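You operate a simulated robot arm through the tools that you are given. There is no shell and no other tool.

The job below is to be done with a simulated two-armed robot. You get a single attempt, and the scene is never put back.

## Task
Hold the grey stacking box on the top of the work bench steady with one hand, lift the yellow-capped tube out of it with the other and set it down on the top of the work bench. Set down upright: yellow-capped tube.

The check looks at the end state, three seconds after you hand in, the way a careful person would. Anything else that was tipped, shoved, dropped, spilled or broken makes it a failure.

## Robot
Two 7-joint arms with two-finger parallel grippers on one trunk, on a base that moves. Base frame: it is fixed to the floor where the robot stands at the start and does not move with it; the origin is under the middle of the robot, x ahead of it, y to its left, z up. Units: cm, degrees, N and s.
The left shoulder is at the start at [6, 14.3, 91.6], the right one opposite. With the tool pointing down near the work surface each hand reaches from about 26 to 70 cm from the robot's upright axis, wherever it stands, measured 20 degrees to its own side. Places, roughly: grey stacking box [250, -25, 100]; top of the work bench [330, -60, 90]; yellow-capped tube [250, -25, 100]. Payload 1.57 kg a hand.
The TCP of each hand is the grasp point between the finger pads, 3 cm short of the fingertips. In the tool frame z runs along the fingers and y along their closing line. The gripper opens to 11 cm. The fingers are 2.4 cm wide and 1.2 cm thick; the gripper's body (4.8 by 11.2 cm) begins 7.8 cm behind the TCP.
Orientation is told as [roll, pitch, yaw] about the base's x, y, z axes, in that order, counted from this pose: with the fingers straight down and closing along the base's y, the tool's x points along the base's -x, its y along +y and its z along -z.

## Interface
- The arms move only by the tool play_rows. It takes "left_increments", "right_increments" or both (then of equal length, played together; a hand with none holds still); each is a list of rows, each a list of 7 numbers: the shift along the base's x, y, z in units of 100 mm (1.0 is 100 mm), then the turn, a rotation vector about the base's x, y, z in units of 180 degrees (1.0 is 180 degrees), then the finger opening in cm, from 0 to 11. In form: [[dx, dy, dz, wx, wy, wz, claw], ...]. A call has 1 to 20 rows; each row is the pose to reach, as a shift and turn from the pose commanded when the call began. A call with a number of a shift or a turn outside -1 to 1 is refused whole. A row lasts 0.2 s, in which the tool goes at most 5 cm and 8.6 degrees; a call with a longer step from one row to the next is refused whole, and so is a gripper value outside its range. Where a pose cannot be reached the arm comes as near as it can. A force on the tool above 40 N (or 10 N above the force at the start of the call, whichever is more), or a blocked arm, ends the call early, and 0.2 s more pass. Each finger travels about 4.5 cm/s and halts on what it meets, pressing with about 42 N; the grip force reading is that of the motor and also rises with nothing between the fingers. The clock runs only during rows and for 0.2 s after the last one: add rows that repeat a pose to give the fingers time. The reply holds the time, the measured pose of the TCP, the force on the tool along the base axes, the opening and the grip force, in the units named above and with some noise, with the torque about the TCP (base axes, N m) and any sound that the robot's microphone picked up, and new pictures: "views" is both (left out), scene, wrist or none (wrist: the cameras of the hands that moved).
- Cameras (640 x 400 px; columns grow to the right, rows downward): "scene" is now at [5.77, -1.14, 154.51]; the picture's right is [0.02, -1.00, 0.00], its down [-0.55, -0.01, -0.84] and it looks along [0.84, 0.02, -0.55] (base axes); focal length 289 px, centre (320, 200). "left" rides on the left gripper at [7, -1.6, -14.1] in its tool frame; the picture's right is [0.23, 0.97, 0.00], its down [-0.86, 0.20, -0.48] and it looks along [-0.47, 0.11, 0.88] (tool axes); focal length 222 px, centre (320, 200). "right" rides on the right gripper at [7, 1.6, -14.1] in its tool frame; the picture's right is [-0.23, 0.97, 0.00], its down [-0.86, -0.20, -0.48] and it looks along [-0.47, -0.11, 0.88] (tool axes); focal length 222 px, centre (320, 200). There is no depth. A picture from a camera that has moved, and an enlarged one, comes with that camera's place and axes in the base frame and with its lens. The place of the scene camera against the robot may be out by one fixed shift of up to 1.8 cm in any direction.
- lift_body(by): slides the trunk up (or, below 0, down) by that many cm; the arms and the scene camera ride with it, the base frame stays. It gives what a move gives, with no picture.
- roll_base(legs): drives the robot by 1 to 6 legs, each [ahead, left, turn to the left] in cm, cm and degrees, along the robot's own axes; the way and the turn of a leg run together, so that a leg with both is an arc; at most 150 cm and 180 degrees a leg. The arms and the cameras ride along, it lands a little off, and it stops where it bumps. It gives what a move gives, and a new picture of the scene camera.
- pan_tilt(pan, tilt): turns the head with the scene camera to pan (to the left, within 86 degrees either way) and tilt (down, from -29 to 69), counted from straight ahead of the robot. It gives what a move gives, and a new picture of the scene camera.
- close_up(camera, box): a new picture of the part [left, top, right, bottom] of that camera's present view, enlarged. No time passes.
- hand_in(): hands the job in; it is judged then, once.

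Places have to be worked out from the pictures, the camera data and where the tool is seen. Open the grippers and draw the arms clear of the work before you hand the job in, unless the task says otherwise.

The tools are called as a command line: name --argument value ..., lists and objects as JSON in quotes. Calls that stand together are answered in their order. play_rows: Moves the arms, as the interface text tells. Its arguments: {"type":"object","properties":{"left_increments":{"type":"array","items":{"type":"array","items":{"type":"number"}}},"right_increments":{"type":"array","items":{"type":"array","items":{"type":"number"}}},"views":{"type":"string","enum":["both","scene","wrist","none"]}},"required":[]} The other tools are called the same way: lift_body (by) moves the trunk up or down; roll_base (legs) drives the base; pan_tilt (pan, tilt) turns the head that bears the scene camera; close_up (camera, box) takes an enlarged picture of a part of a camera's view; hand_in () hands the job in.

At the start:

```text
time_s: 0.0
left_tool_pos: [40.98, 21.38, 106.72]
left_ee_rot: [0.0, 0.0, 0.0]
left_wrist_force: [0.6, 0.5, 0.4]
left_ft_torque: [-0.01, 0.0, 0.01]
left_width: 11.0
left_gripper_force: 0.1
right_tool_pos: [40.99, -20.93, 109.59]
right_ee_rot: [0.0, 0.0, 0.0]
right_wrist_force: [-0.1, -0.5, 0.3]
right_ft_torque: [-0.02, 0.02, -0.05]
right_width: 11.0
right_gripper_force: 0.0
trunk travel left (down, up): [-51.5, 7.5]
robot x, y, heading: [-0.29, -0.14, 0.1]
head pan, tilt (commanded): [1.3, 33.1]
```

scene: 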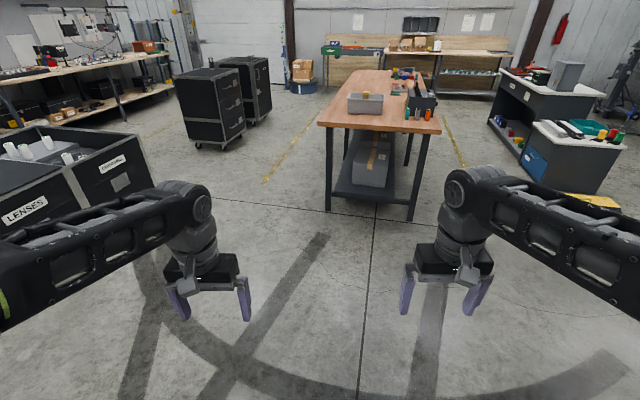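
right: 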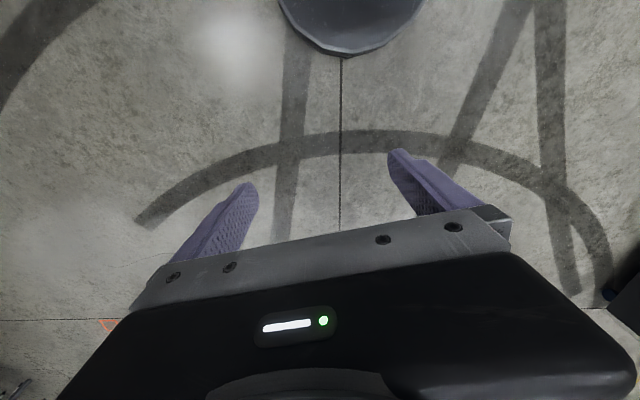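
left: 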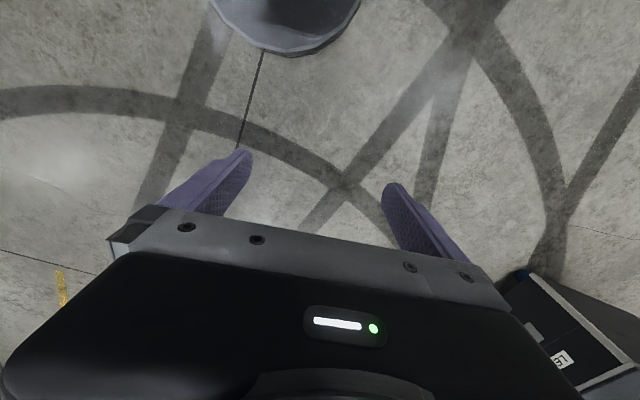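

The bench is about 2.5 m ahead with the grey box at its near end. I take an enlarged look before driving.

close_up --camera "scene" --box '[310, 60, 450, 150]'

```text
4.44 times, centred on (380, 105) of scene
camera zoom: at [5.77, -1.14, 154.51], right [0.02, -1.0, 0.0], down [-0.55, -0.01, -0.84], along [0.84, 0.02, -0.55], focal length 1283 px, centre (53, 622)
```

zoom: 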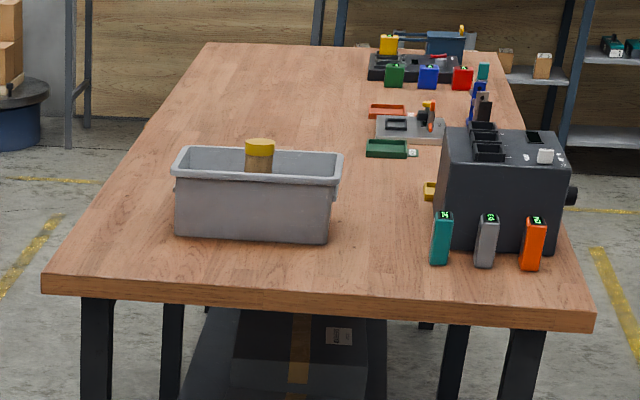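

The box stands about 22 cm behind the bench's near edge. The bench is turned about -10°, and the edge runs roughly from (202, 5) to (188, -75). Before driving in I raise both hands well above the box's height and lift the trunk.

play_rows --left_increments '[[0, 0, 0.4, 0, 0, 0, 11], [0, 0, 0.8, 0, 0, 0, 11], [0, 0, 1.0, 0, 0, 0, 11]]' --right_increments '[[0, 0, 0.4, 0, 0, 0, 11], [0, 0, 0.8, 0, 0, 0, 11], [0, 0, 1.0, 0, 0, 0, 11]]' --views "none"

lift_body --by 7

roll_base --legs '[[0, 0, -6], [140, 0, 0], [0, 0, -4]]'

```text
time_s: 0.8
left_tool_pos: [40.66, 21.27, 110.64]
left_ee_rot: [-0.6, -0.7, 0.3]
left_wrist_force: [0.1, 0.9, 0.2]
left_ft_torque: [-0.02, -0.04, 0.01]
left_width: 11.02
left_gripper_force: 0.1
left hand out of reach, approached as far as the arm can: row 1, 2, 3
right_tool_pos: [41.08, -20.93, 109.7]
right_ee_rot: [0.0, -0.1, 0.1]
right_wrist_force: [-0.1, 0.0, 0.6]
right_ft_torque: [0.0, 0.01, -0.04]
right_width: 10.99
right_gripper_force: 0.1
right hand out of reach, approached as far as the arm can: row 1, 2, 3
trunk travel left (down, up): [-51.5, 7.5]
robot x, y, heading: [0.09, 0.02, -0.0]
head pan, tilt (commanded): [1.3, 33.1]
```

```text
time_s: 1.9
left_tool_pos: [40.72, 21.36, 117.54]
left_ee_rot: [-0.4, -0.6, 0.2]
left_wrist_force: [-0.5, -0.3, 0.2]
left_ft_torque: [0.01, -0.01, 0.02]
left_width: 10.99
left_gripper_force: 0.0
right_tool_pos: [41.0, -20.93, 116.62]
right_ee_rot: [-0.1, 0.0, 0.0]
right_wrist_force: [-0.1, -0.7, 0.1]
right_ft_torque: [0.01, 0.05, -0.02]
right_width: 10.99
right_gripper_force: 0.0
trunk travel left (down, up): [-58.5, 0.5]
robot x, y, heading: [0.09, -0.08, 0.2]
head pan, tilt (commanded): [1.3, 33.1]
```

```text
time_s: 9.9
left_tool_pos: [183.22, -0.74, 117.54]
left_ee_rot: [-0.4, -0.7, -9.7]
left_wrist_force: [-0.3, 0.6, 0.5]
left_ft_torque: [-0.01, -0.02, 0.0]
left_width: 10.98
left_gripper_force: 0.0
right_tool_pos: [176.42, -42.33, 116.66]
right_ee_rot: [0.1, 0.0, -10.0]
right_wrist_force: [-0.8, -0.9, 0.1]
right_ft_torque: [-0.01, 0.01, -0.01]
right_width: 10.99
right_gripper_force: 0.1
trunk travel left (down, up): [-58.5, 0.5]
robot x, y, heading: [139.71, -14.95, -10.0]
head pan, tilt (commanded): [1.3, 33.1]
camera scene: at [145.17, -16.77, 161.5], right [-0.15, -0.99, 0.0], down [-0.54, 0.08, -0.84], along [0.83, -0.13, -0.55], focal length 289 px, centre (320, 200)
```

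scene: 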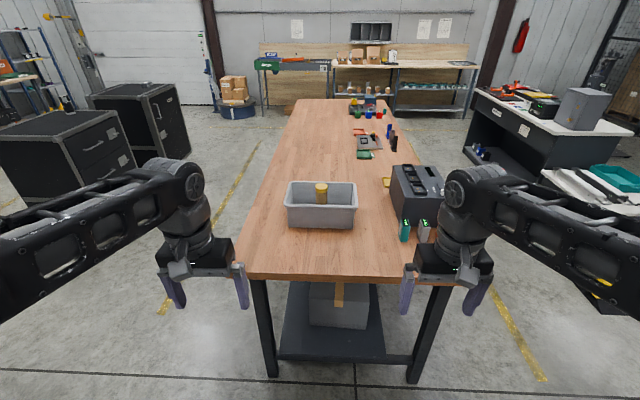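

The robot now stands square to the bench, with the box just ahead. I zoom in to measure the box and tube and look into it.

close_up --camera "scene" --box '[240, 150, 400, 250]'

close_up --camera "scene" --box '[240, 230, 480, 380]'

```text
4.00 times, centred on (320, 200) of scene
camera zoom: at [145.17, -16.77, 161.5], right [-0.15, -0.99, 0.0], down [-0.54, 0.08, -0.84], along [0.83, -0.13, -0.55], focal length 1155 px, centre (320, 200)
```

zoom: 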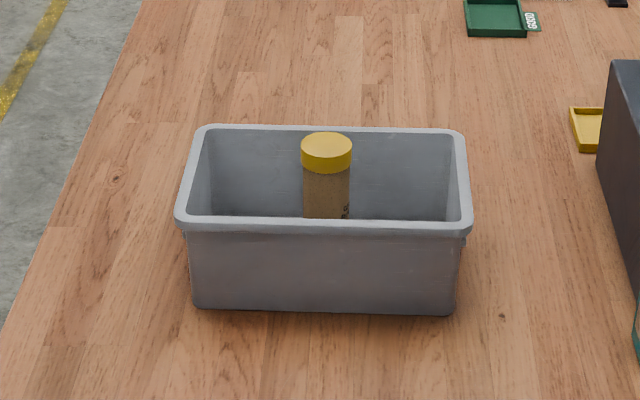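

```text
2.67 times, centred on (360, 305) of scene
camera zoom: at [145.17, -16.77, 161.5], right [-0.15, -0.99, 0.0], down [-0.54, 0.08, -0.84], along [0.83, -0.13, -0.55], focal length 770 px, centre (213, -80)
```

zoom: 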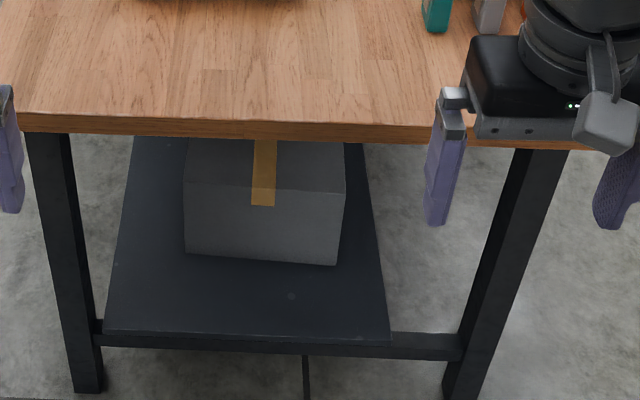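

The box rim measures about 28 × 19 cm at z≈100.5. In the robot's own frame its centre is about 104 cm ahead, and the bench edge is about 71 cm ahead. I look straight down to see how far my own base and trunk stick out before driving closer.

pan_tilt --pan 0 --tilt 69

```text
time_s: 10.9
left_tool_pos: [183.34, -0.7, 117.62]
left_ee_rot: [-0.4, -0.7, -9.9]
left_wrist_force: [-0.2, -0.4, -0.1]
left_ft_torque: [0.01, 0.01, -0.04]
left_width: 11.01
left_gripper_force: 0.1
right_tool_pos: [176.19, -42.24, 116.7]
right_ee_rot: [-0.1, 0.0, -10.1]
right_wrist_force: [0.1, -0.6, 0.8]
right_ft_torque: [0.0, 0.01, -0.04]
right_width: 11.0
right_gripper_force: 0.0
trunk travel left (down, up): [-58.5, 0.5]
robot x, y, heading: [139.28, -14.76, -10.0]
head pan, tilt (commanded): [0.0, 68.8]
camera scene: at [141.88, -16.34, 156.84], right [-0.17, -0.98, 0.0], down [-0.92, 0.16, -0.36], along [0.36, -0.06, -0.93], focal length 289 px, centre (320, 200)
```

scene: 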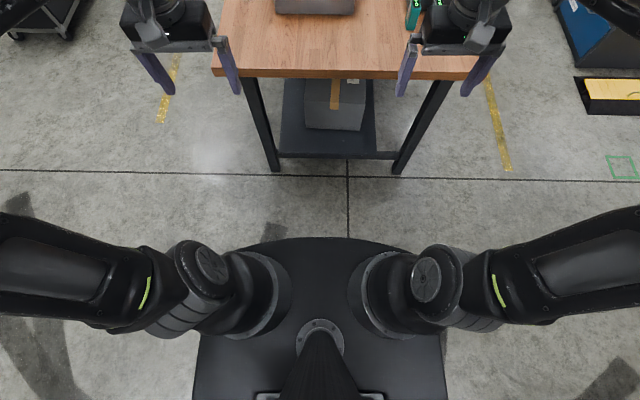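

The trunk front reaches only about 16 cm ahead of my axis, so I can move in until the axis is about 26-28 cm from the bench edge. I drive 43 cm ahead and 4 cm left, so the tube lies a little towards the right hand, and tilt the head for a good view.

roll_base --legs '[[43, 4, 0]]'

pan_tilt --pan 0 --tilt 48

```text
time_s: 13.5
left_tool_pos: [226.7, -4.24, 117.43]
left_ee_rot: [-0.5, -0.7, -9.9]
left_wrist_force: [0.4, -0.4, -0.5]
left_ft_torque: [-0.05, 0.03, -0.01]
left_width: 10.99
left_gripper_force: 0.0
right_tool_pos: [219.71, -45.86, 116.54]
right_ee_rot: [-0.1, 0.0, -10.0]
right_wrist_force: [-0.4, 0.7, 0.6]
right_ft_torque: [0.0, 0.02, 0.01]
right_width: 11.01
right_gripper_force: 0.1
trunk travel left (down, up): [-58.5, 0.5]
robot x, y, heading: [182.95, -17.84, -10.1]
head pan, tilt (commanded): [0.0, 68.8]
camera scene: at [185.37, -19.93, 156.84], right [-0.17, -0.98, 0.0], down [-0.92, 0.16, -0.36], along [0.36, -0.06, -0.93], focal length 289 px, centre (320, 200)
```

scene: 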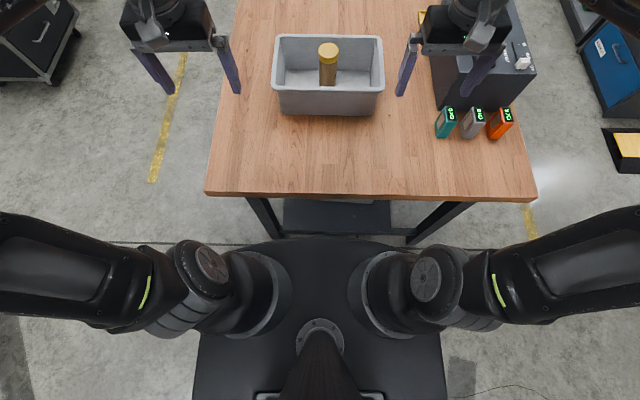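

```text
time_s: 14.4
left_tool_pos: [226.64, -4.25, 117.6]
left_ee_rot: [-0.4, -0.8, -9.9]
left_wrist_force: [0.0, 0.5, -0.1]
left_ft_torque: [0.02, -0.02, -0.01]
left_width: 11.0
left_gripper_force: 0.1
right_tool_pos: [219.64, -45.93, 116.57]
right_ee_rot: [0.1, 0.1, -10.1]
right_wrist_force: [0.3, 0.1, -0.2]
right_ft_torque: [-0.02, 0.03, -0.01]
right_width: 11.04
right_gripper_force: 0.1
trunk travel left (down, up): [-58.5, 0.5]
robot x, y, heading: [182.83, -17.93, -10.0]
head pan, tilt (commanded): [0.0, 48.0]
camera scene: at [187.53, -20.32, 159.3], right [-0.17, -0.98, 0.0], down [-0.73, 0.13, -0.67], along [0.66, -0.12, -0.74], focal length 289 px, centre (320, 200)
```

scene: 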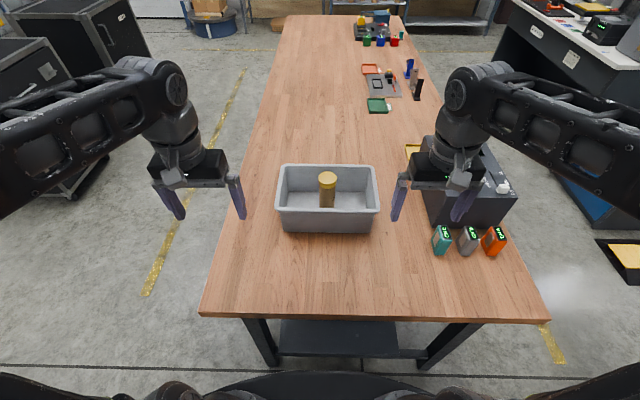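

The box is now well within reach, and I am clear of the bench. I zoom in twice to fix the box and tube positions.

close_up --camera "scene" --box '[264, 150, 392, 240]'

close_up --camera "right" --box '[0, 0, 640, 400]'

close_up --camera "left" --box '[0, 0, 640, 400]'

```text
4.44 times, centred on (328, 195) of scene
camera zoom: at [187.53, -20.32, 159.3], right [-0.17, -0.98, 0.0], down [-0.73, 0.13, -0.67], along [0.66, -0.12, -0.74], focal length 1283 px, centre (284, 222)
```

zoom: 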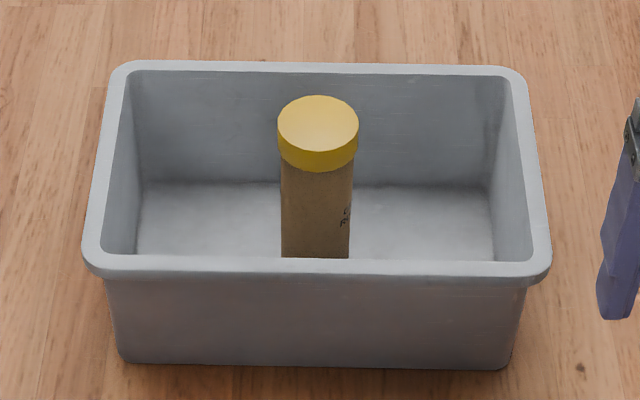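

```text
1.00 times, centred on (320, 200) of right (not enlarged: the box is as wide or as high as the picture)
camera zoom: at [213.14, -43.2, 130.77], right [0.39, 0.92, 0.0], down [0.81, -0.35, 0.48], along [0.44, -0.19, -0.88], focal length 222 px, centre (320, 200)
```

zoom: 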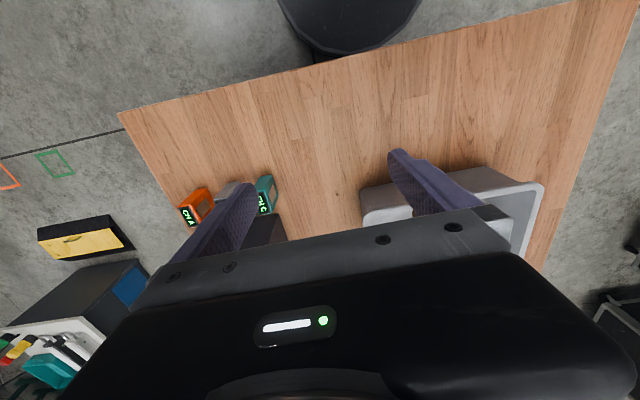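

```text
1.00 times, centred on (320, 200) of left (not enlarged: the box is as wide or as high as the picture)
camera zoom: at [219.41, -4.61, 131.71], right [-0.06, 1.0, -0.01], down [0.87, 0.06, 0.49], along [0.49, 0.02, -0.87], focal length 222 px, centre (320, 200)
```

zoom: 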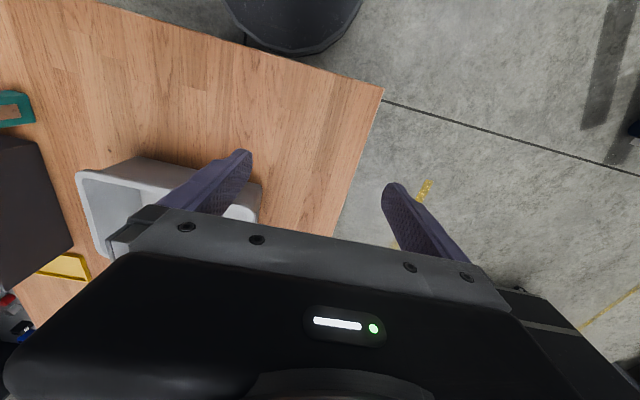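

The fingertips show about 6 px to the right of where the tool readings put them, which suggests a scene-camera shift of about 1.3 cm. I enlarge both grippers to calibrate this.

close_up --camera "scene" --box '[376, 150, 504, 230]'

close_up --camera "scene" --box '[140, 145, 268, 225]'

```text
5.00 times, centred on (440, 190) of scene
camera zoom: at [187.53, -20.32, 159.3], right [-0.17, -0.98, 0.0], down [-0.73, 0.13, -0.67], along [0.66, -0.12, -0.74], focal length 1443 px, centre (-280, 250)
```

zoom: 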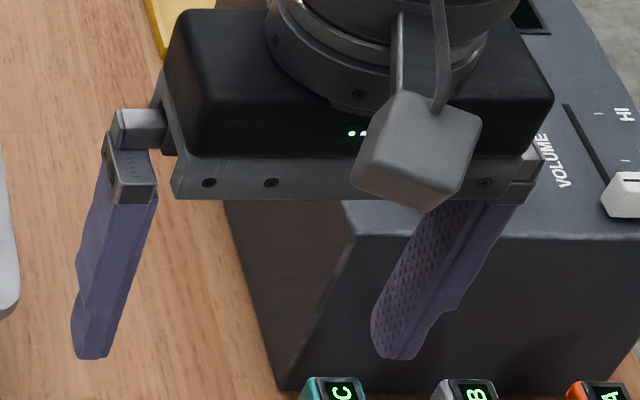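

```text
5.00 times, centred on (204, 185) of scene
camera zoom: at [187.53, -20.32, 159.3], right [-0.17, -0.98, 0.0], down [-0.73, 0.13, -0.67], along [0.66, -0.12, -0.74], focal length 1443 px, centre (900, 275)
```

zoom: 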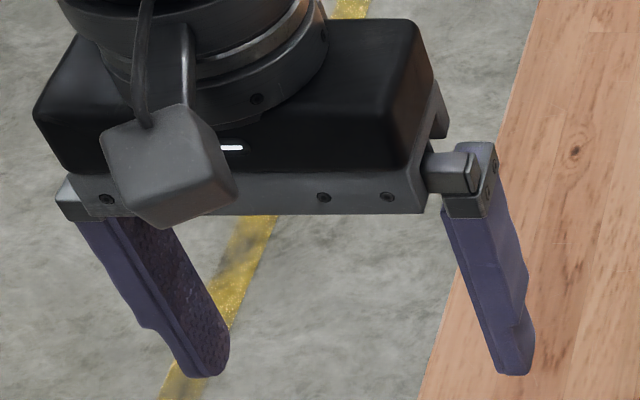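

Comparing the two viewpoints puts the bench top nearer z≈85, the box rim at about 96 (30 × 20 cm) and the cap top at about 100. The tube is then about 67 cm ahead of my axis and the bench edge about 32 cm, so I drive 7 cm closer.

roll_base --legs '[[7, 0, 0]]'

close_up --camera "scene" --box '[256, 160, 400, 250]'

```text
time_s: 15.4
left_tool_pos: [233.61, -5.51, 117.48]
left_ee_rot: [-0.3, -0.5, -9.8]
left_wrist_force: [0.3, 0.2, -0.6]
left_ft_torque: [0.02, 0.02, -0.02]
left_width: 11.0
left_gripper_force: 0.0
right_tool_pos: [226.8, -47.13, 116.48]
right_ee_rot: [0.0, 0.2, -10.0]
right_wrist_force: [0.2, -0.6, -0.8]
right_ft_torque: [0.04, 0.06, -0.02]
right_width: 11.01
right_gripper_force: 0.1
trunk travel left (down, up): [-58.5, 0.5]
robot x, y, heading: [189.85, -19.25, -10.1]
head pan, tilt (commanded): [0.0, 48.0]
camera scene: at [194.62, -21.57, 159.3], right [-0.17, -0.98, 0.0], down [-0.73, 0.13, -0.67], along [0.66, -0.12, -0.74], focal length 289 px, centre (320, 200)
```

scene: 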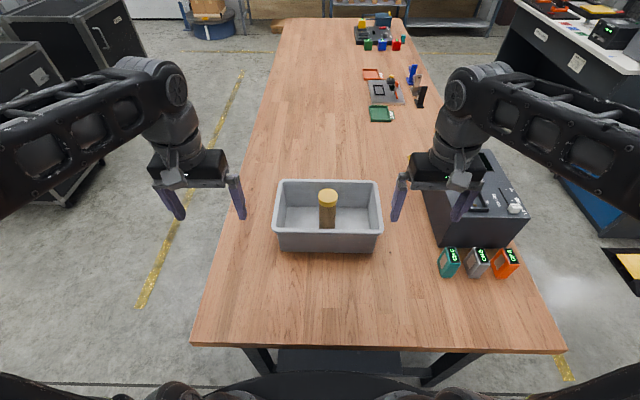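

```text
4.44 times, centred on (328, 205) of scene
camera zoom: at [194.62, -21.57, 159.3], right [-0.17, -0.98, 0.0], down [-0.73, 0.13, -0.67], along [0.66, -0.12, -0.74], focal length 1283 px, centre (284, 178)
```

zoom: 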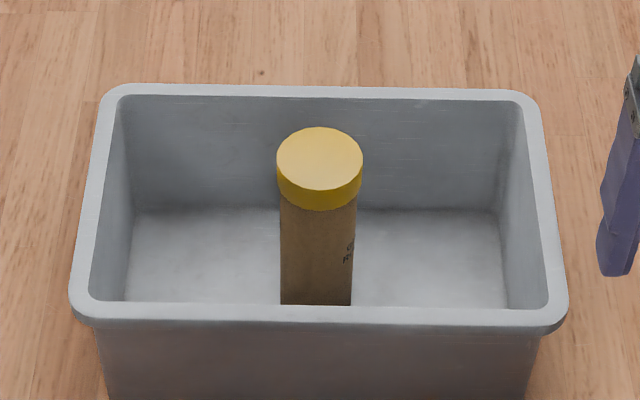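

The box is now about 50–71 cm ahead. The left rim's centre line is at local y≈12.3 and the tube at about (60, -2.4) with its cap top at z≈100. I move the left hand over the left end wall, staying high and narrowing its opening.

play_rows --left_increments '[[0.2, -0.19, -0.15, 0, 0, 0, 9], [0.4, -0.37, -0.3, 0, 0, 0, 7], [0.6, -0.56, -0.4, 0, 0, 0, 6], [0.6, -0.56, -0.4, 0, 0, 0, 6]]' --views "both"

```text
time_s: 16.4
left_tool_pos: [239.44, -11.06, 113.41]
left_ee_rot: [-0.4, -0.7, -9.8]
left_wrist_force: [-0.8, 0.4, 0.2]
left_ft_torque: [0.0, -0.02, -0.01]
left_width: 5.98
left_gripper_force: 0.0
right_tool_pos: [226.53, -46.92, 116.57]
right_ee_rot: [0.0, 0.0, -10.0]
right_wrist_force: [-0.5, -1.0, 0.1]
right_ft_torque: [-0.01, -0.03, -0.01]
right_width: 10.99
right_gripper_force: 0.1
trunk travel left (down, up): [-58.5, 0.5]
robot x, y, heading: [189.58, -19.29, -9.8]
head pan, tilt (commanded): [0.0, 48.0]
camera scene: at [194.33, -21.5, 159.31], right [-0.17, -0.98, 0.0], down [-0.73, 0.13, -0.67], along [0.66, -0.12, -0.74], focal length 289 px, centre (320, 200)
camera left: at [232.24, -11.41, 127.67], right [-0.06, 1.0, -0.01], down [0.87, 0.06, 0.49], along [0.49, 0.02, -0.87], focal length 222 px, centre (320, 200)
```

scene: 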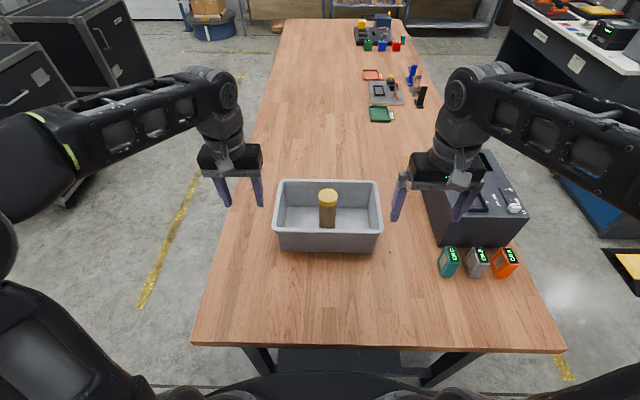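
left: 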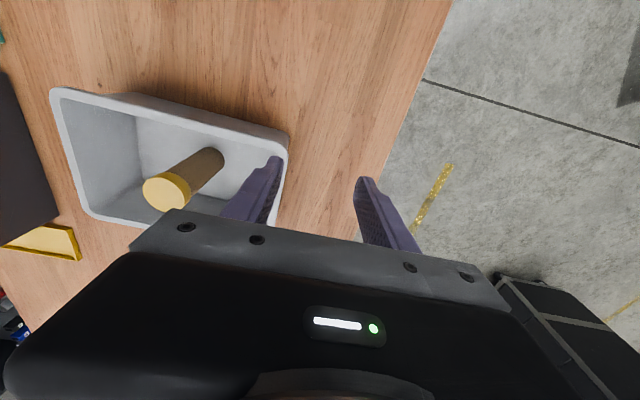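

The left wrist view agrees with the scene camera: the box's near-left corner is at local (50.3, 12.4) with rim z≈96, and the tube at about world (248, -32.3). I move the left hand over the end wall and down to z≈105.

play_rows --left_increments '[[0.2, -0.19, -0.1, 0, 0, 0, 6], [0.4, -0.37, -0.2, 0, 0, 0, 6], [0.61, -0.56, -0.4, 0, 0, 0, 6], [0.61, -0.56, -0.8, 0, 0, 0, 6], [0.61, -0.56, -0.8, 0, 0, 0, 6]]' --views "both"

close_up --camera "scene" --box '[220, 160, 348, 240]'

close_up --camera "left" --box '[200, 100, 440, 250]'

```text
time_s: 17.6
left_tool_pos: [245.82, -16.75, 105.53]
left_ee_rot: [-0.4, -0.7, -9.8]
left_wrist_force: [0.6, -0.2, -0.6]
left_ft_torque: [0.0, 0.03, 0.01]
left_width: 5.98
left_gripper_force: 0.1
right_tool_pos: [226.6, -47.21, 116.51]
right_ee_rot: [0.0, -0.1, -10.0]
right_wrist_force: [0.0, 0.1, 0.0]
right_ft_torque: [-0.04, 0.01, 0.0]
right_width: 11.0
right_gripper_force: 0.1
trunk travel left (down, up): [-58.5, 0.5]
robot x, y, heading: [189.51, -19.56, -10.0]
head pan, tilt (commanded): [0.0, 48.0]
camera scene: at [194.41, -21.56, 159.3], right [-0.17, -0.98, 0.0], down [-0.73, 0.13, -0.67], along [0.66, -0.12, -0.74], focal length 289 px, centre (320, 200)
camera left: at [238.44, -17.11, 119.76], right [-0.06, 1.0, -0.01], down [0.87, 0.05, 0.49], along [0.49, 0.02, -0.87], focal length 222 px, centre (320, 200)
```

scene: 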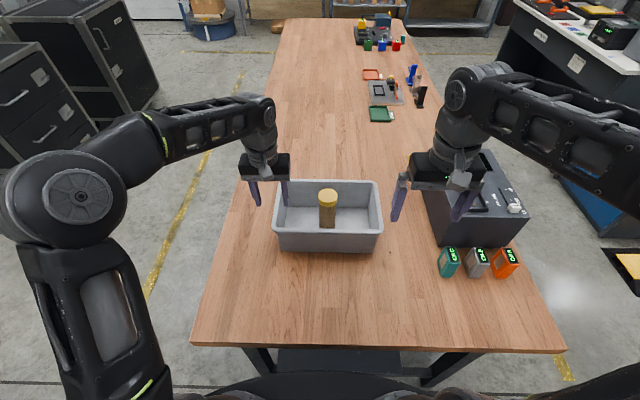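
left: 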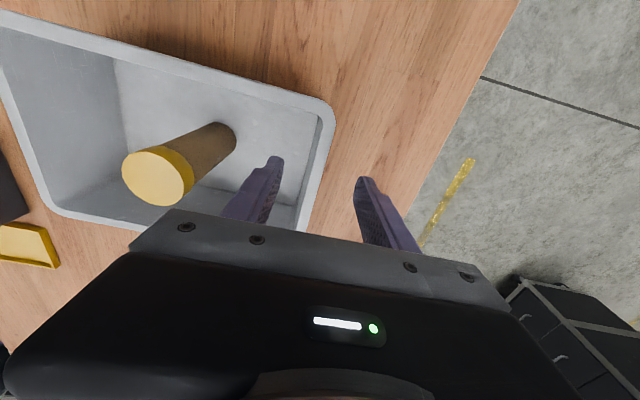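

```text
5.00 times, centred on (284, 200) of scene
camera zoom: at [194.41, -21.56, 159.3], right [-0.17, -0.98, 0.0], down [-0.73, 0.13, -0.67], along [0.66, -0.12, -0.74], focal length 1443 px, centre (500, 200)
```

zoom: 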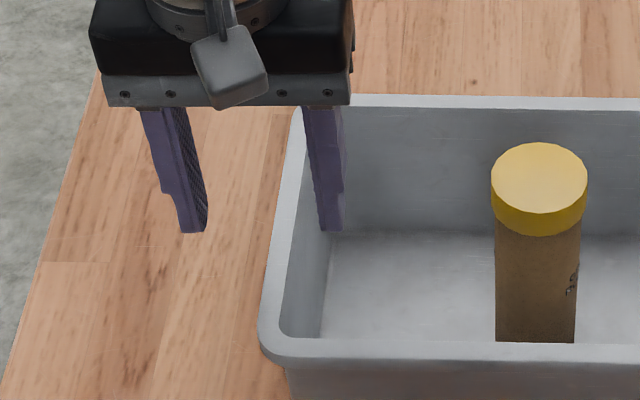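

```text
2.67 times, centred on (320, 175) of left
camera zoom: at [238.44, -17.11, 119.76], right [-0.06, 1.0, -0.01], down [0.87, 0.05, 0.49], along [0.49, 0.02, -0.87], focal length 592 px, centre (320, 267)
```

zoom: 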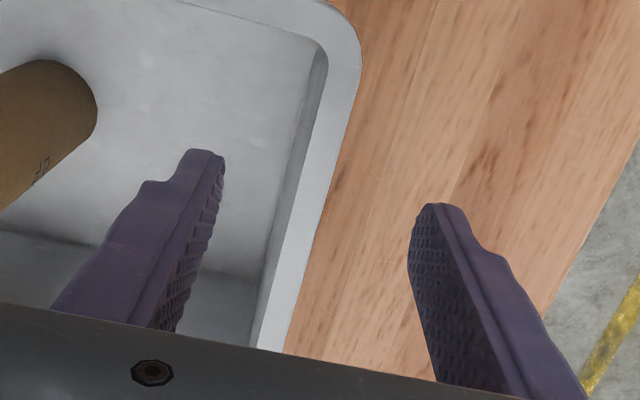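

Both views put the rim's left wall between local y 11.85 and 13.0, and the left TCP at 12.4 is centred over it. I lower the left hand straight down so the fingers straddle the wall, slowing towards the end.

play_rows --left_increments '[[0, 0, -0.2, 0, 0, 0, 6], [0, 0, -0.4, 0, 0, 0, 6], [0, 0, -0.55, 0, 0, 0, 6], [0, 0, -0.7, 0, 0, 0, 6], [0, 0, -0.8, 0, 0, 0, 6], [0, 0, -0.85, 0, 0, 0, 6], [0, 0, -0.85, 0, 0, 0, 6]]' --views "both"

close_up --camera "scene" --box '[220, 160, 348, 240]'

close_up --camera "left" --box '[200, 100, 440, 250]'

```text
time_s: 19.2
left_tool_pos: [245.58, -16.65, 97.03]
left_ee_rot: [-0.4, -0.7, -9.8]
left_wrist_force: [0.7, 0.6, -0.3]
left_ft_torque: [0.0, 0.0, -0.03]
left_width: 5.99
left_gripper_force: 0.1
right_tool_pos: [226.54, -47.14, 116.56]
right_ee_rot: [0.0, 0.0, -10.0]
right_wrist_force: [-0.5, 0.2, 1.0]
right_ft_torque: [0.01, 0.0, 0.01]
right_width: 11.01
right_gripper_force: 0.0
trunk travel left (down, up): [-58.5, 0.5]
robot x, y, heading: [189.73, -19.28, -10.0]
head pan, tilt (commanded): [0.0, 48.0]
camera scene: at [194.4, -21.54, 159.3], right [-0.17, -0.98, 0.0], down [-0.73, 0.13, -0.67], along [0.66, -0.12, -0.74], focal length 289 px, centre (320, 200)
camera left: at [238.41, -17.07, 111.21], right [-0.06, 1.0, -0.01], down [0.87, 0.06, 0.49], along [0.49, 0.02, -0.87], focal length 222 px, centre (320, 200)
```

scene: 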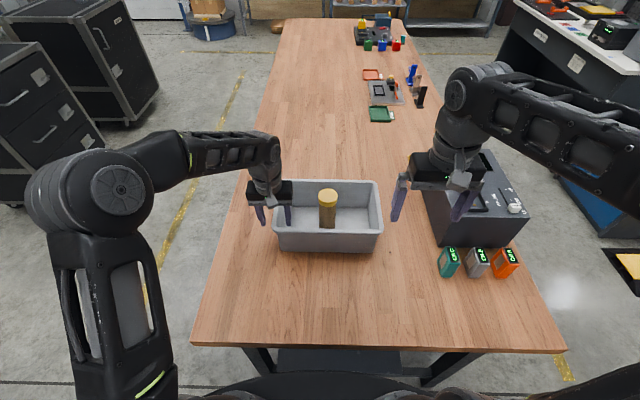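
left: 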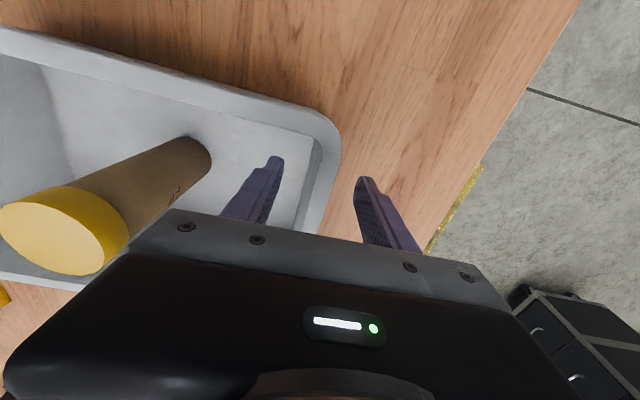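

```text
5.00 times, centred on (284, 200) of scene
camera zoom: at [194.4, -21.54, 159.3], right [-0.17, -0.98, 0.0], down [-0.73, 0.13, -0.67], along [0.66, -0.12, -0.74], focal length 1443 px, centre (500, 200)
```

zoom: 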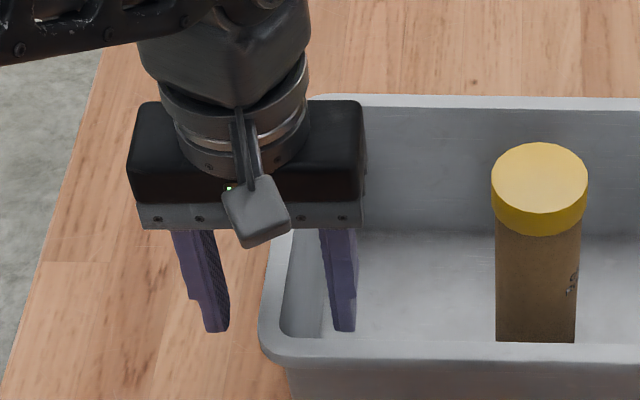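

```text
2.67 times, centred on (320, 175) of left
camera zoom: at [238.41, -17.07, 111.21], right [-0.06, 1.0, -0.01], down [0.87, 0.06, 0.49], along [0.49, 0.02, -0.87], focal length 592 px, centre (320, 267)
```

zoom: 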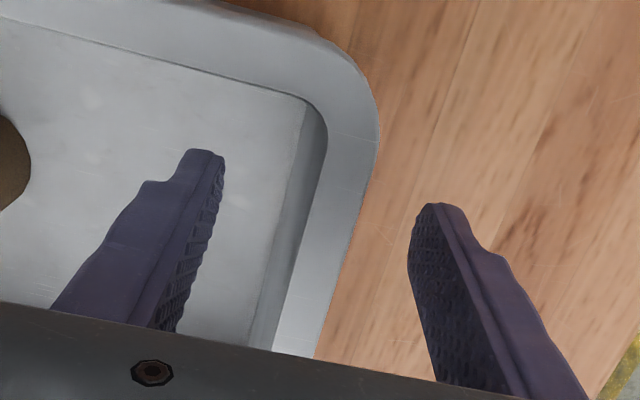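

The fingers straddle the rim with no contact. I lower 2.3 cm more and then close the left hand gradually on the end wall.

play_rows --left_increments '[[0, 0, -0.1, 0, 0, 0, 6], [0, 0, -0.23, 0, 0, 0, 6], [0, 0, -0.23, 0, 0, 0, 5], [0, 0, -0.23, 0, 0, 0, 4], [0, 0, -0.23, 0, 0, 0, 3], [0, 0, -0.23, 0, 0, 0, 2.5], [0, 0, -0.23, 0, 0, 0, 2], [0, 0, -0.23, 0, 0, 0, 1.5], [0, 0, -0.23, 0, 0, 0, 1.0], [0, 0, -0.23, 0, 0, 0, 0.5], [0, 0, -0.23, 0, 0, 0, 0.5]]' --views "both"

close_up --camera "scene" --box '[220, 160, 348, 240]'

close_up --camera "left" --box '[200, 100, 440, 250]'

```text
time_s: 21.6
left_tool_pos: [245.55, -16.78, 94.76]
left_ee_rot: [-0.4, -0.6, -9.9]
left_wrist_force: [-1.6, -2.4, 0.3]
left_ft_torque: [-1.44, 0.03, -0.71]
left_width: 1.39
left_gripper_force: 30.2
right_tool_pos: [226.58, -47.15, 116.67]
right_ee_rot: [0.0, 0.0, -10.0]
right_wrist_force: [0.1, -0.1, -0.7]
right_ft_torque: [0.01, 0.0, 0.0]
right_width: 10.96
right_gripper_force: 0.0
trunk travel left (down, up): [-58.5, 0.5]
robot x, y, heading: [190.07, -19.52, -10.2]
head pan, tilt (commanded): [0.0, 48.0]
camera scene: at [194.37, -21.55, 159.31], right [-0.17, -0.98, 0.0], down [-0.73, 0.13, -0.67], along [0.66, -0.12, -0.74], focal length 289 px, centre (320, 200)
camera left: at [238.31, -17.12, 108.93], right [-0.06, 1.0, -0.01], down [0.87, 0.05, 0.49], along [0.49, 0.02, -0.87], focal length 222 px, centre (320, 200)
```

scene: 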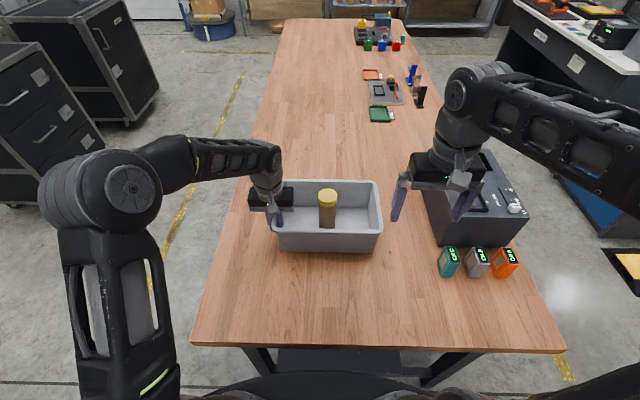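
left: 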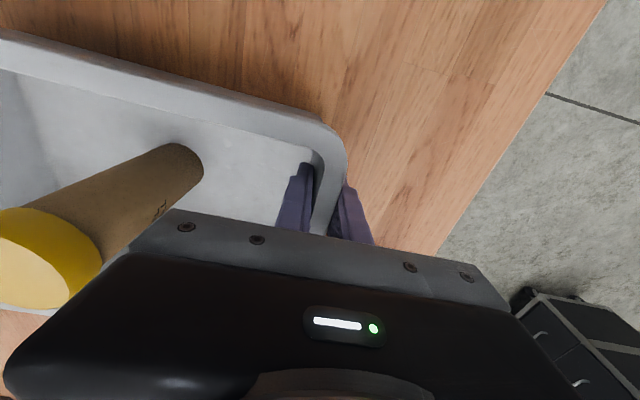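

```text
5.00 times, centred on (284, 200) of scene
camera zoom: at [194.37, -21.55, 159.31], right [-0.17, -0.98, 0.0], down [-0.73, 0.13, -0.67], along [0.66, -0.12, -0.74], focal length 1443 px, centre (500, 200)
```

zoom: 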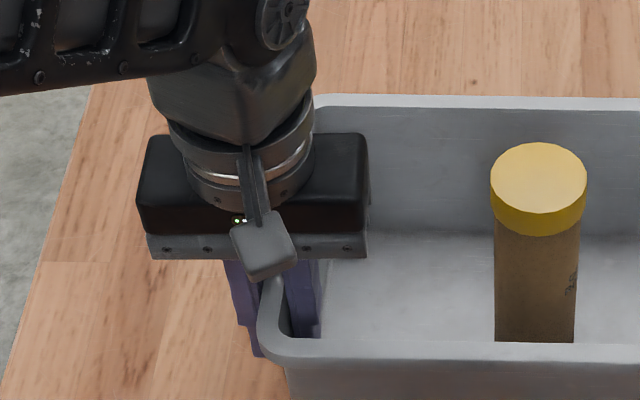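

```text
2.67 times, centred on (320, 175) of left
camera zoom: at [238.31, -17.12, 108.93], right [-0.06, 1.0, -0.01], down [0.87, 0.05, 0.49], along [0.49, 0.02, -0.87], focal length 592 px, centre (320, 267)
```

zoom: 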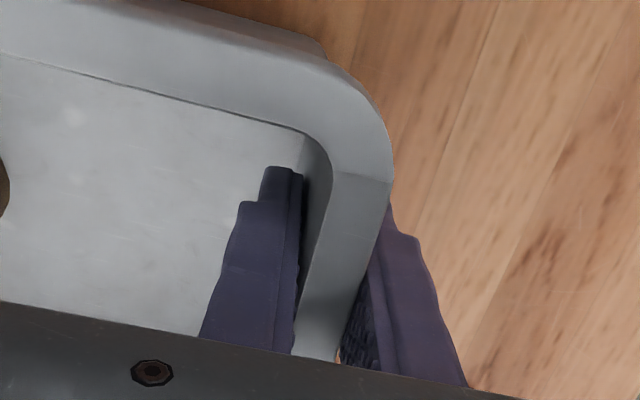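

The left hand holds the end wall (width 1.39 cm, 30 N) and the box has not moved. The right hand now goes towards the tube, high above the box.

play_rows --right_increments '[[0.25, 0.17, -0.1, 0, 0, 0, 11], [0.5, 0.35, -0.2, 0, 0, 0, 11], [0.75, 0.52, -0.3, 0, 0, 0, 11], [1.0, 0.7, -0.35, 0, 0, 0, 11], [1.0, 0.7, -0.35, 0, 0, 0, 11]]' --views "none"

play_rows --right_increments '[[0.25, 0.17, 0, 0, 0, 0, 11], [0.5, 0.35, 0, 0, 0, 0, 11], [0.75, 0.52, 0, 0, 0, 0, 11], [0.95, 0.7, 0, 0, 0, 0, 10], [0.95, 0.7, 0, 0, 0, 0, 10]]' --views "both"

```text
time_s: 22.8
left_tool_pos: [245.51, -16.74, 94.72]
left_ee_rot: [-0.5, -0.7, -9.8]
left_wrist_force: [-2.4, 0.9, 1.6]
left_ft_torque: [-1.5, 0.02, -0.69]
left_width: 1.33
left_gripper_force: 29.9
right_tool_pos: [236.62, -40.14, 113.08]
right_ee_rot: [0.1, 0.1, -10.1]
right_wrist_force: [-0.1, -0.2, 0.2]
right_ft_torque: [-0.01, 0.0, -0.02]
right_width: 11.01
right_gripper_force: 0.0
trunk travel left (down, up): [-58.5, 0.5]
robot x, y, heading: [189.76, -19.13, -10.0]
head pan, tilt (commanded): [0.0, 48.0]
```

```text
time_s: 24.0
left_tool_pos: [245.61, -16.68, 94.72]
left_ee_rot: [-0.4, -0.6, -9.8]
left_wrist_force: [0.0, 0.7, 2.7]
left_ft_torque: [-1.61, -0.11, -0.12]
left_width: 1.31
left_gripper_force: 29.4
right_tool_pos: [243.33, -35.38, 113.07]
right_ee_rot: [0.1, 0.0, -10.1]
right_wrist_force: [-0.1, -0.2, -0.1]
right_ft_torque: [-0.01, -0.02, -0.02]
right_width: 10.01
right_gripper_force: 0.0
right hand out of reach, approached as far as the arm can: row 3, 4, 5
trunk travel left (down, up): [-58.5, 0.5]
robot x, y, heading: [189.94, -19.31, -10.2]
head pan, tilt (commanded): [0.0, 48.0]
camera scene: at [194.37, -21.52, 159.31], right [-0.17, -0.98, 0.0], down [-0.73, 0.13, -0.67], along [0.66, -0.12, -0.74], focal length 289 px, centre (320, 200)
camera right: at [236.69, -32.77, 127.24], right [0.39, 0.92, 0.0], down [0.81, -0.35, 0.48], along [0.44, -0.19, -0.88], focal length 222 px, centre (320, 200)
```

scene: 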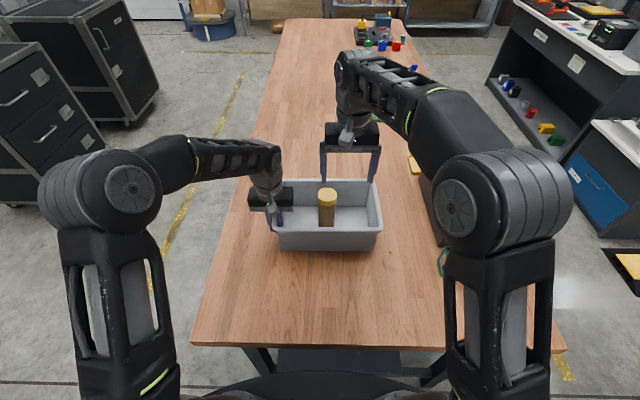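
right: 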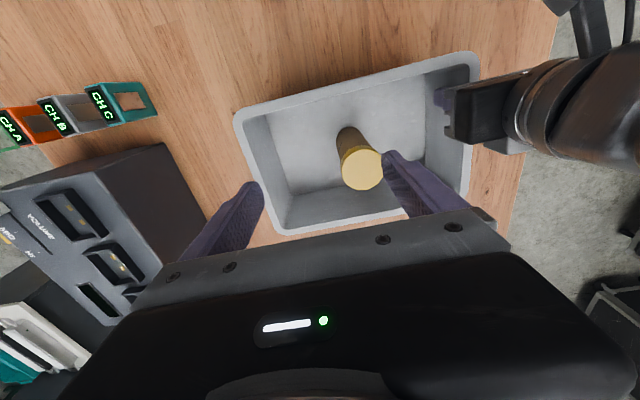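

At z=113 the right arm runs out of reach, 6 cm short of the tube. The tube is seen at about (248.3, -32.0) with its cap top near z=100, so I lower the hand to z≈107.5 (fingertips still clear of the cap) and move over it.

play_rows --right_increments '[[0.0, 0.0, -0.2, 0, 0, 0, 10], [0.0, 0.0, -0.4, 0, 0, 0, 10], [0.1, 0.07, -0.55, 0, 0, 0, 10], [0.25, 0.18, -0.55, 0, 0, 0, 10], [0.4, 0.26, -0.55, 0, 0, 0, 10], [0.5, 0.33, -0.55, 0, 0, 0, 10], [0.5, 0.33, -0.55, 0, 0, 0, 10]]' --views "both"

```text
time_s: 25.6
left_tool_pos: [245.56, -16.7, 94.73]
left_ee_rot: [-0.6, -0.7, -9.7]
left_wrist_force: [-0.7, 0.4, 1.5]
left_ft_torque: [-1.66, -0.35, -0.03]
left_width: 1.3
left_gripper_force: 29.8
right_tool_pos: [248.35, -32.22, 107.72]
right_ee_rot: [0.0, -0.1, -10.0]
right_wrist_force: [0.5, 0.2, -0.3]
right_ft_torque: [0.0, -0.03, -0.01]
right_width: 9.99
right_gripper_force: 0.0
trunk travel left (down, up): [-58.5, 0.5]
robot x, y, heading: [189.8, -19.35, -10.3]
head pan, tilt (commanded): [0.0, 48.0]
camera scene: at [194.38, -21.52, 159.31], right [-0.17, -0.98, 0.0], down [-0.73, 0.13, -0.67], along [0.66, -0.12, -0.74], focal length 289 px, centre (320, 200)
camera right: at [241.73, -29.53, 121.85], right [0.39, 0.92, 0.0], down [0.81, -0.35, 0.48], along [0.44, -0.19, -0.88], focal length 222 px, centre (320, 200)
```

scene: 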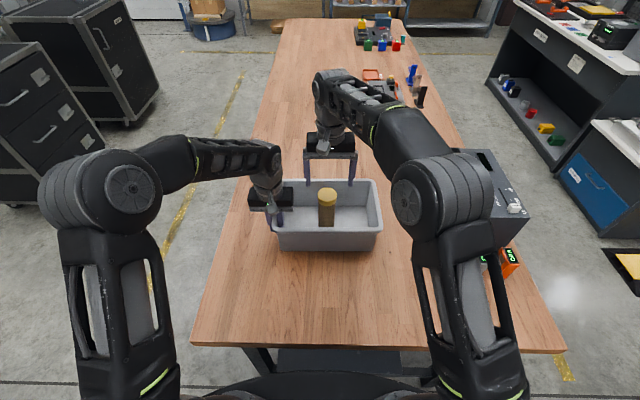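
right: 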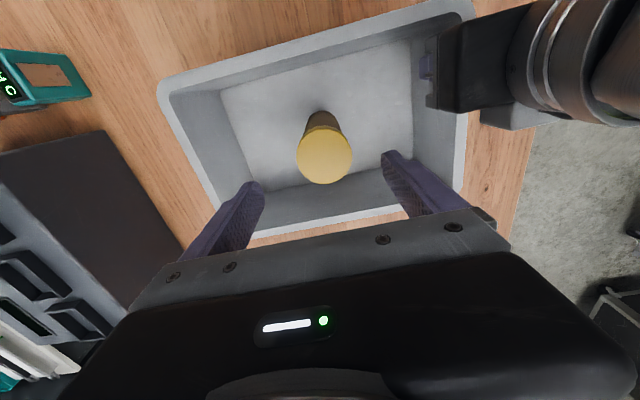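

The right hand is over the tube, and its wrist view puts the cap at about (248.0, -31.8). I correct by (-0.3, +0.4) cm and lower until the fingertips come beside the cap.

play_rows --right_increments '[[-0.03, 0.04, -0.1, 0, 0, 0, 10], [-0.03, 0.04, -0.25, 0, 0, 0, 10], [-0.03, 0.04, -0.4, 0, 0, 0, 10], [-0.03, 0.04, -0.5, 0, 0, 0, 10], [-0.03, 0.04, -0.5, 0, 0, 0, 10]]' --views "both"

close_up --camera "scene" --box '[256, 130, 400, 220]'

close_up --camera "right" --box '[200, 80, 440, 230]'

```text
time_s: 26.8
left_tool_pos: [245.54, -16.67, 94.81]
left_ee_rot: [-0.5, -0.7, -9.8]
left_wrist_force: [-0.2, 0.3, 2.0]
left_ft_torque: [-1.63, 0.2, -0.11]
left_width: 1.31
left_gripper_force: 29.0
right_tool_pos: [248.05, -31.77, 102.58]
right_ee_rot: [0.0, 0.1, -10.1]
right_wrist_force: [-0.5, -0.8, 1.3]
right_ft_torque: [0.0, 0.03, 0.0]
right_width: 10.0
right_gripper_force: 0.0
trunk travel left (down, up): [-58.5, 0.5]
robot x, y, heading: [189.65, -19.22, -10.0]
head pan, tilt (commanded): [0.0, 48.0]
camera scene: at [194.39, -21.51, 159.31], right [-0.17, -0.98, 0.0], down [-0.73, 0.13, -0.67], along [0.66, -0.12, -0.74], focal length 289 px, centre (320, 200)
camera right: at [241.44, -29.19, 116.78], right [0.39, 0.92, 0.0], down [0.81, -0.35, 0.48], along [0.44, -0.19, -0.88], focal length 222 px, centre (320, 200)
```

scene: 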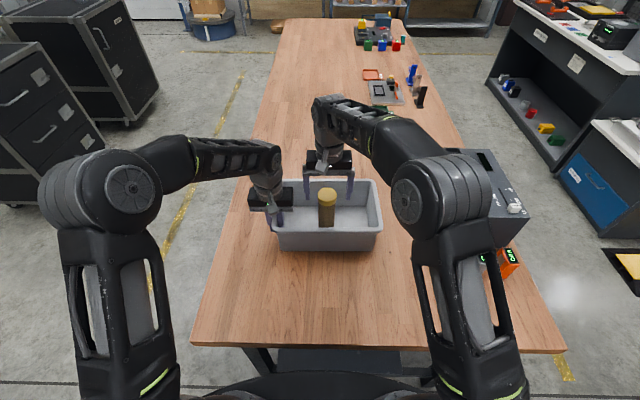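
right: 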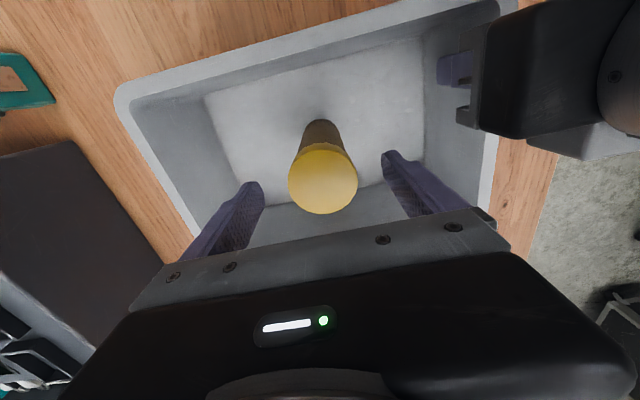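

```text
4.44 times, centred on (328, 175) of scene
camera zoom: at [194.39, -21.51, 159.31], right [-0.17, -0.98, 0.0], down [-0.73, 0.13, -0.67], along [0.66, -0.12, -0.74], focal length 1283 px, centre (284, 311)
```

zoom: 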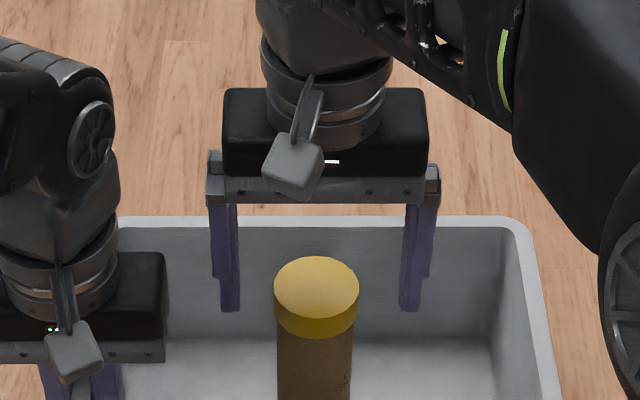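

```text
2.67 times, centred on (320, 155) of right
camera zoom: at [241.44, -29.19, 116.78], right [0.39, 0.92, 0.0], down [0.81, -0.35, 0.48], along [0.44, -0.19, -0.88], focal length 592 px, centre (320, 320)
```

zoom: 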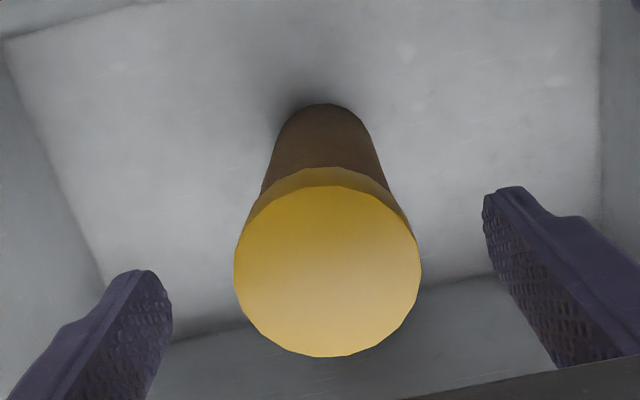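

The cap is centred between the right fingers; successive wrist views put it at (248.0, -31.8) with its top at z≈100–101. I lower to TCP z≈97.8 and close gently on the cap.

play_rows --right_increments '[[0, 0, -0.1, 0, 0, 0, 10], [0, 0, -0.25, 0, 0, 0, 10], [0, 0, -0.4, 0, 0, 0, 10], [0, 0, -0.48, 0, 0, 0, 10], [0, 0, -0.48, 0, 0, 0, 9], [0, 0, -0.48, 0, 0, 0, 8], [0, 0, -0.48, 0, 0, 0, 7.2], [0, 0, -0.48, 0, 0, 0, 6.6], [0, 0, -0.48, 0, 0, 0, 6.2], [0, 0, -0.48, 0, 0, 0, 6.2]]' --views "both"

close_up --camera "scene" --box '[256, 130, 400, 220]'

close_up --camera "right" --box '[200, 80, 440, 230]'

```text
time_s: 29.0
left_tool_pos: [245.59, -16.77, 94.69]
left_ee_rot: [-0.5, -0.7, -9.8]
left_wrist_force: [-1.2, -0.9, 2.4]
left_ft_torque: [-1.56, 0.45, -0.17]
left_width: 1.32
left_gripper_force: 30.3
right_tool_pos: [247.97, -31.96, 97.89]
right_ee_rot: [0.1, 0.0, -10.0]
right_wrist_force: [-0.7, 0.1, -0.2]
right_ft_torque: [0.0, -0.01, -0.07]
right_width: 6.2
right_gripper_force: 0.1
trunk travel left (down, up): [-58.5, 0.5]
robot x, y, heading: [189.74, -19.42, -9.7]
head pan, tilt (commanded): [0.0, 48.0]
camera scene: at [194.39, -21.51, 159.31], right [-0.17, -0.98, 0.0], down [-0.73, 0.13, -0.67], along [0.66, -0.12, -0.74], focal length 289 px, centre (320, 200)
camera right: at [241.48, -29.22, 112.03], right [0.39, 0.92, 0.0], down [0.81, -0.35, 0.48], along [0.44, -0.19, -0.88], focal length 222 px, centre (320, 200)
```

scene: 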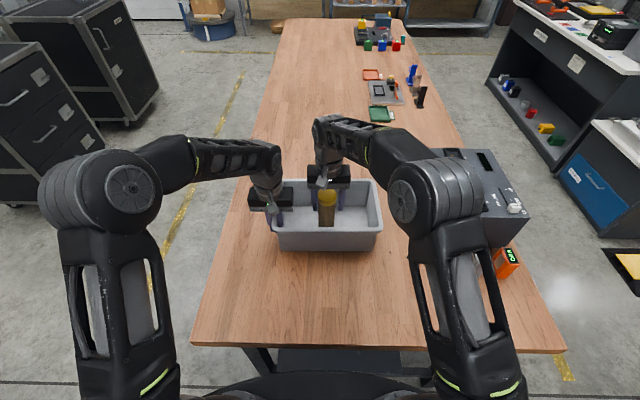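
right: 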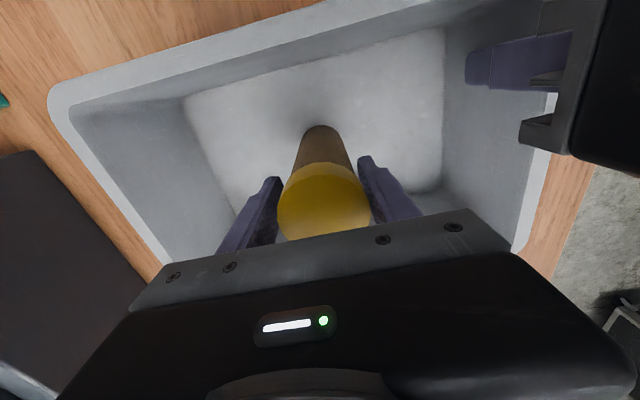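

```text
4.44 times, centred on (328, 175) of scene
camera zoom: at [194.39, -21.51, 159.31], right [-0.17, -0.98, 0.0], down [-0.73, 0.13, -0.67], along [0.66, -0.12, -0.74], focal length 1283 px, centre (284, 311)
```

zoom: 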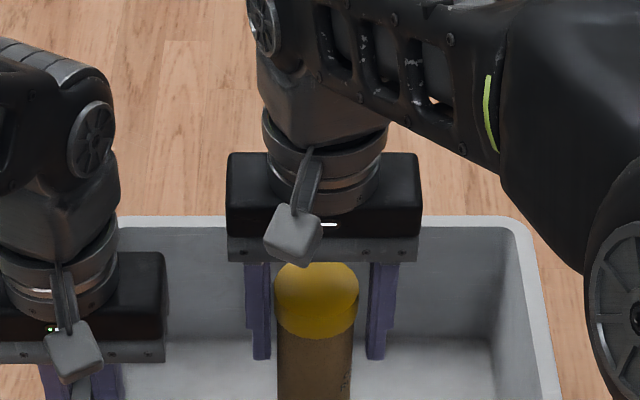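

```text
2.67 times, centred on (320, 155) of right
camera zoom: at [241.48, -29.22, 112.03], right [0.39, 0.92, 0.0], down [0.81, -0.35, 0.48], along [0.44, -0.19, -0.88], focal length 592 px, centre (320, 320)
```

zoom: 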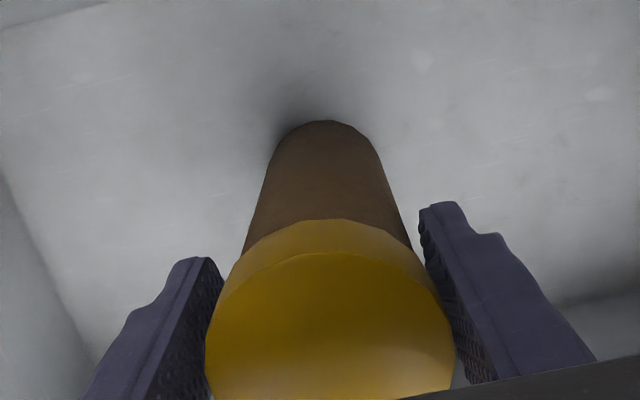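

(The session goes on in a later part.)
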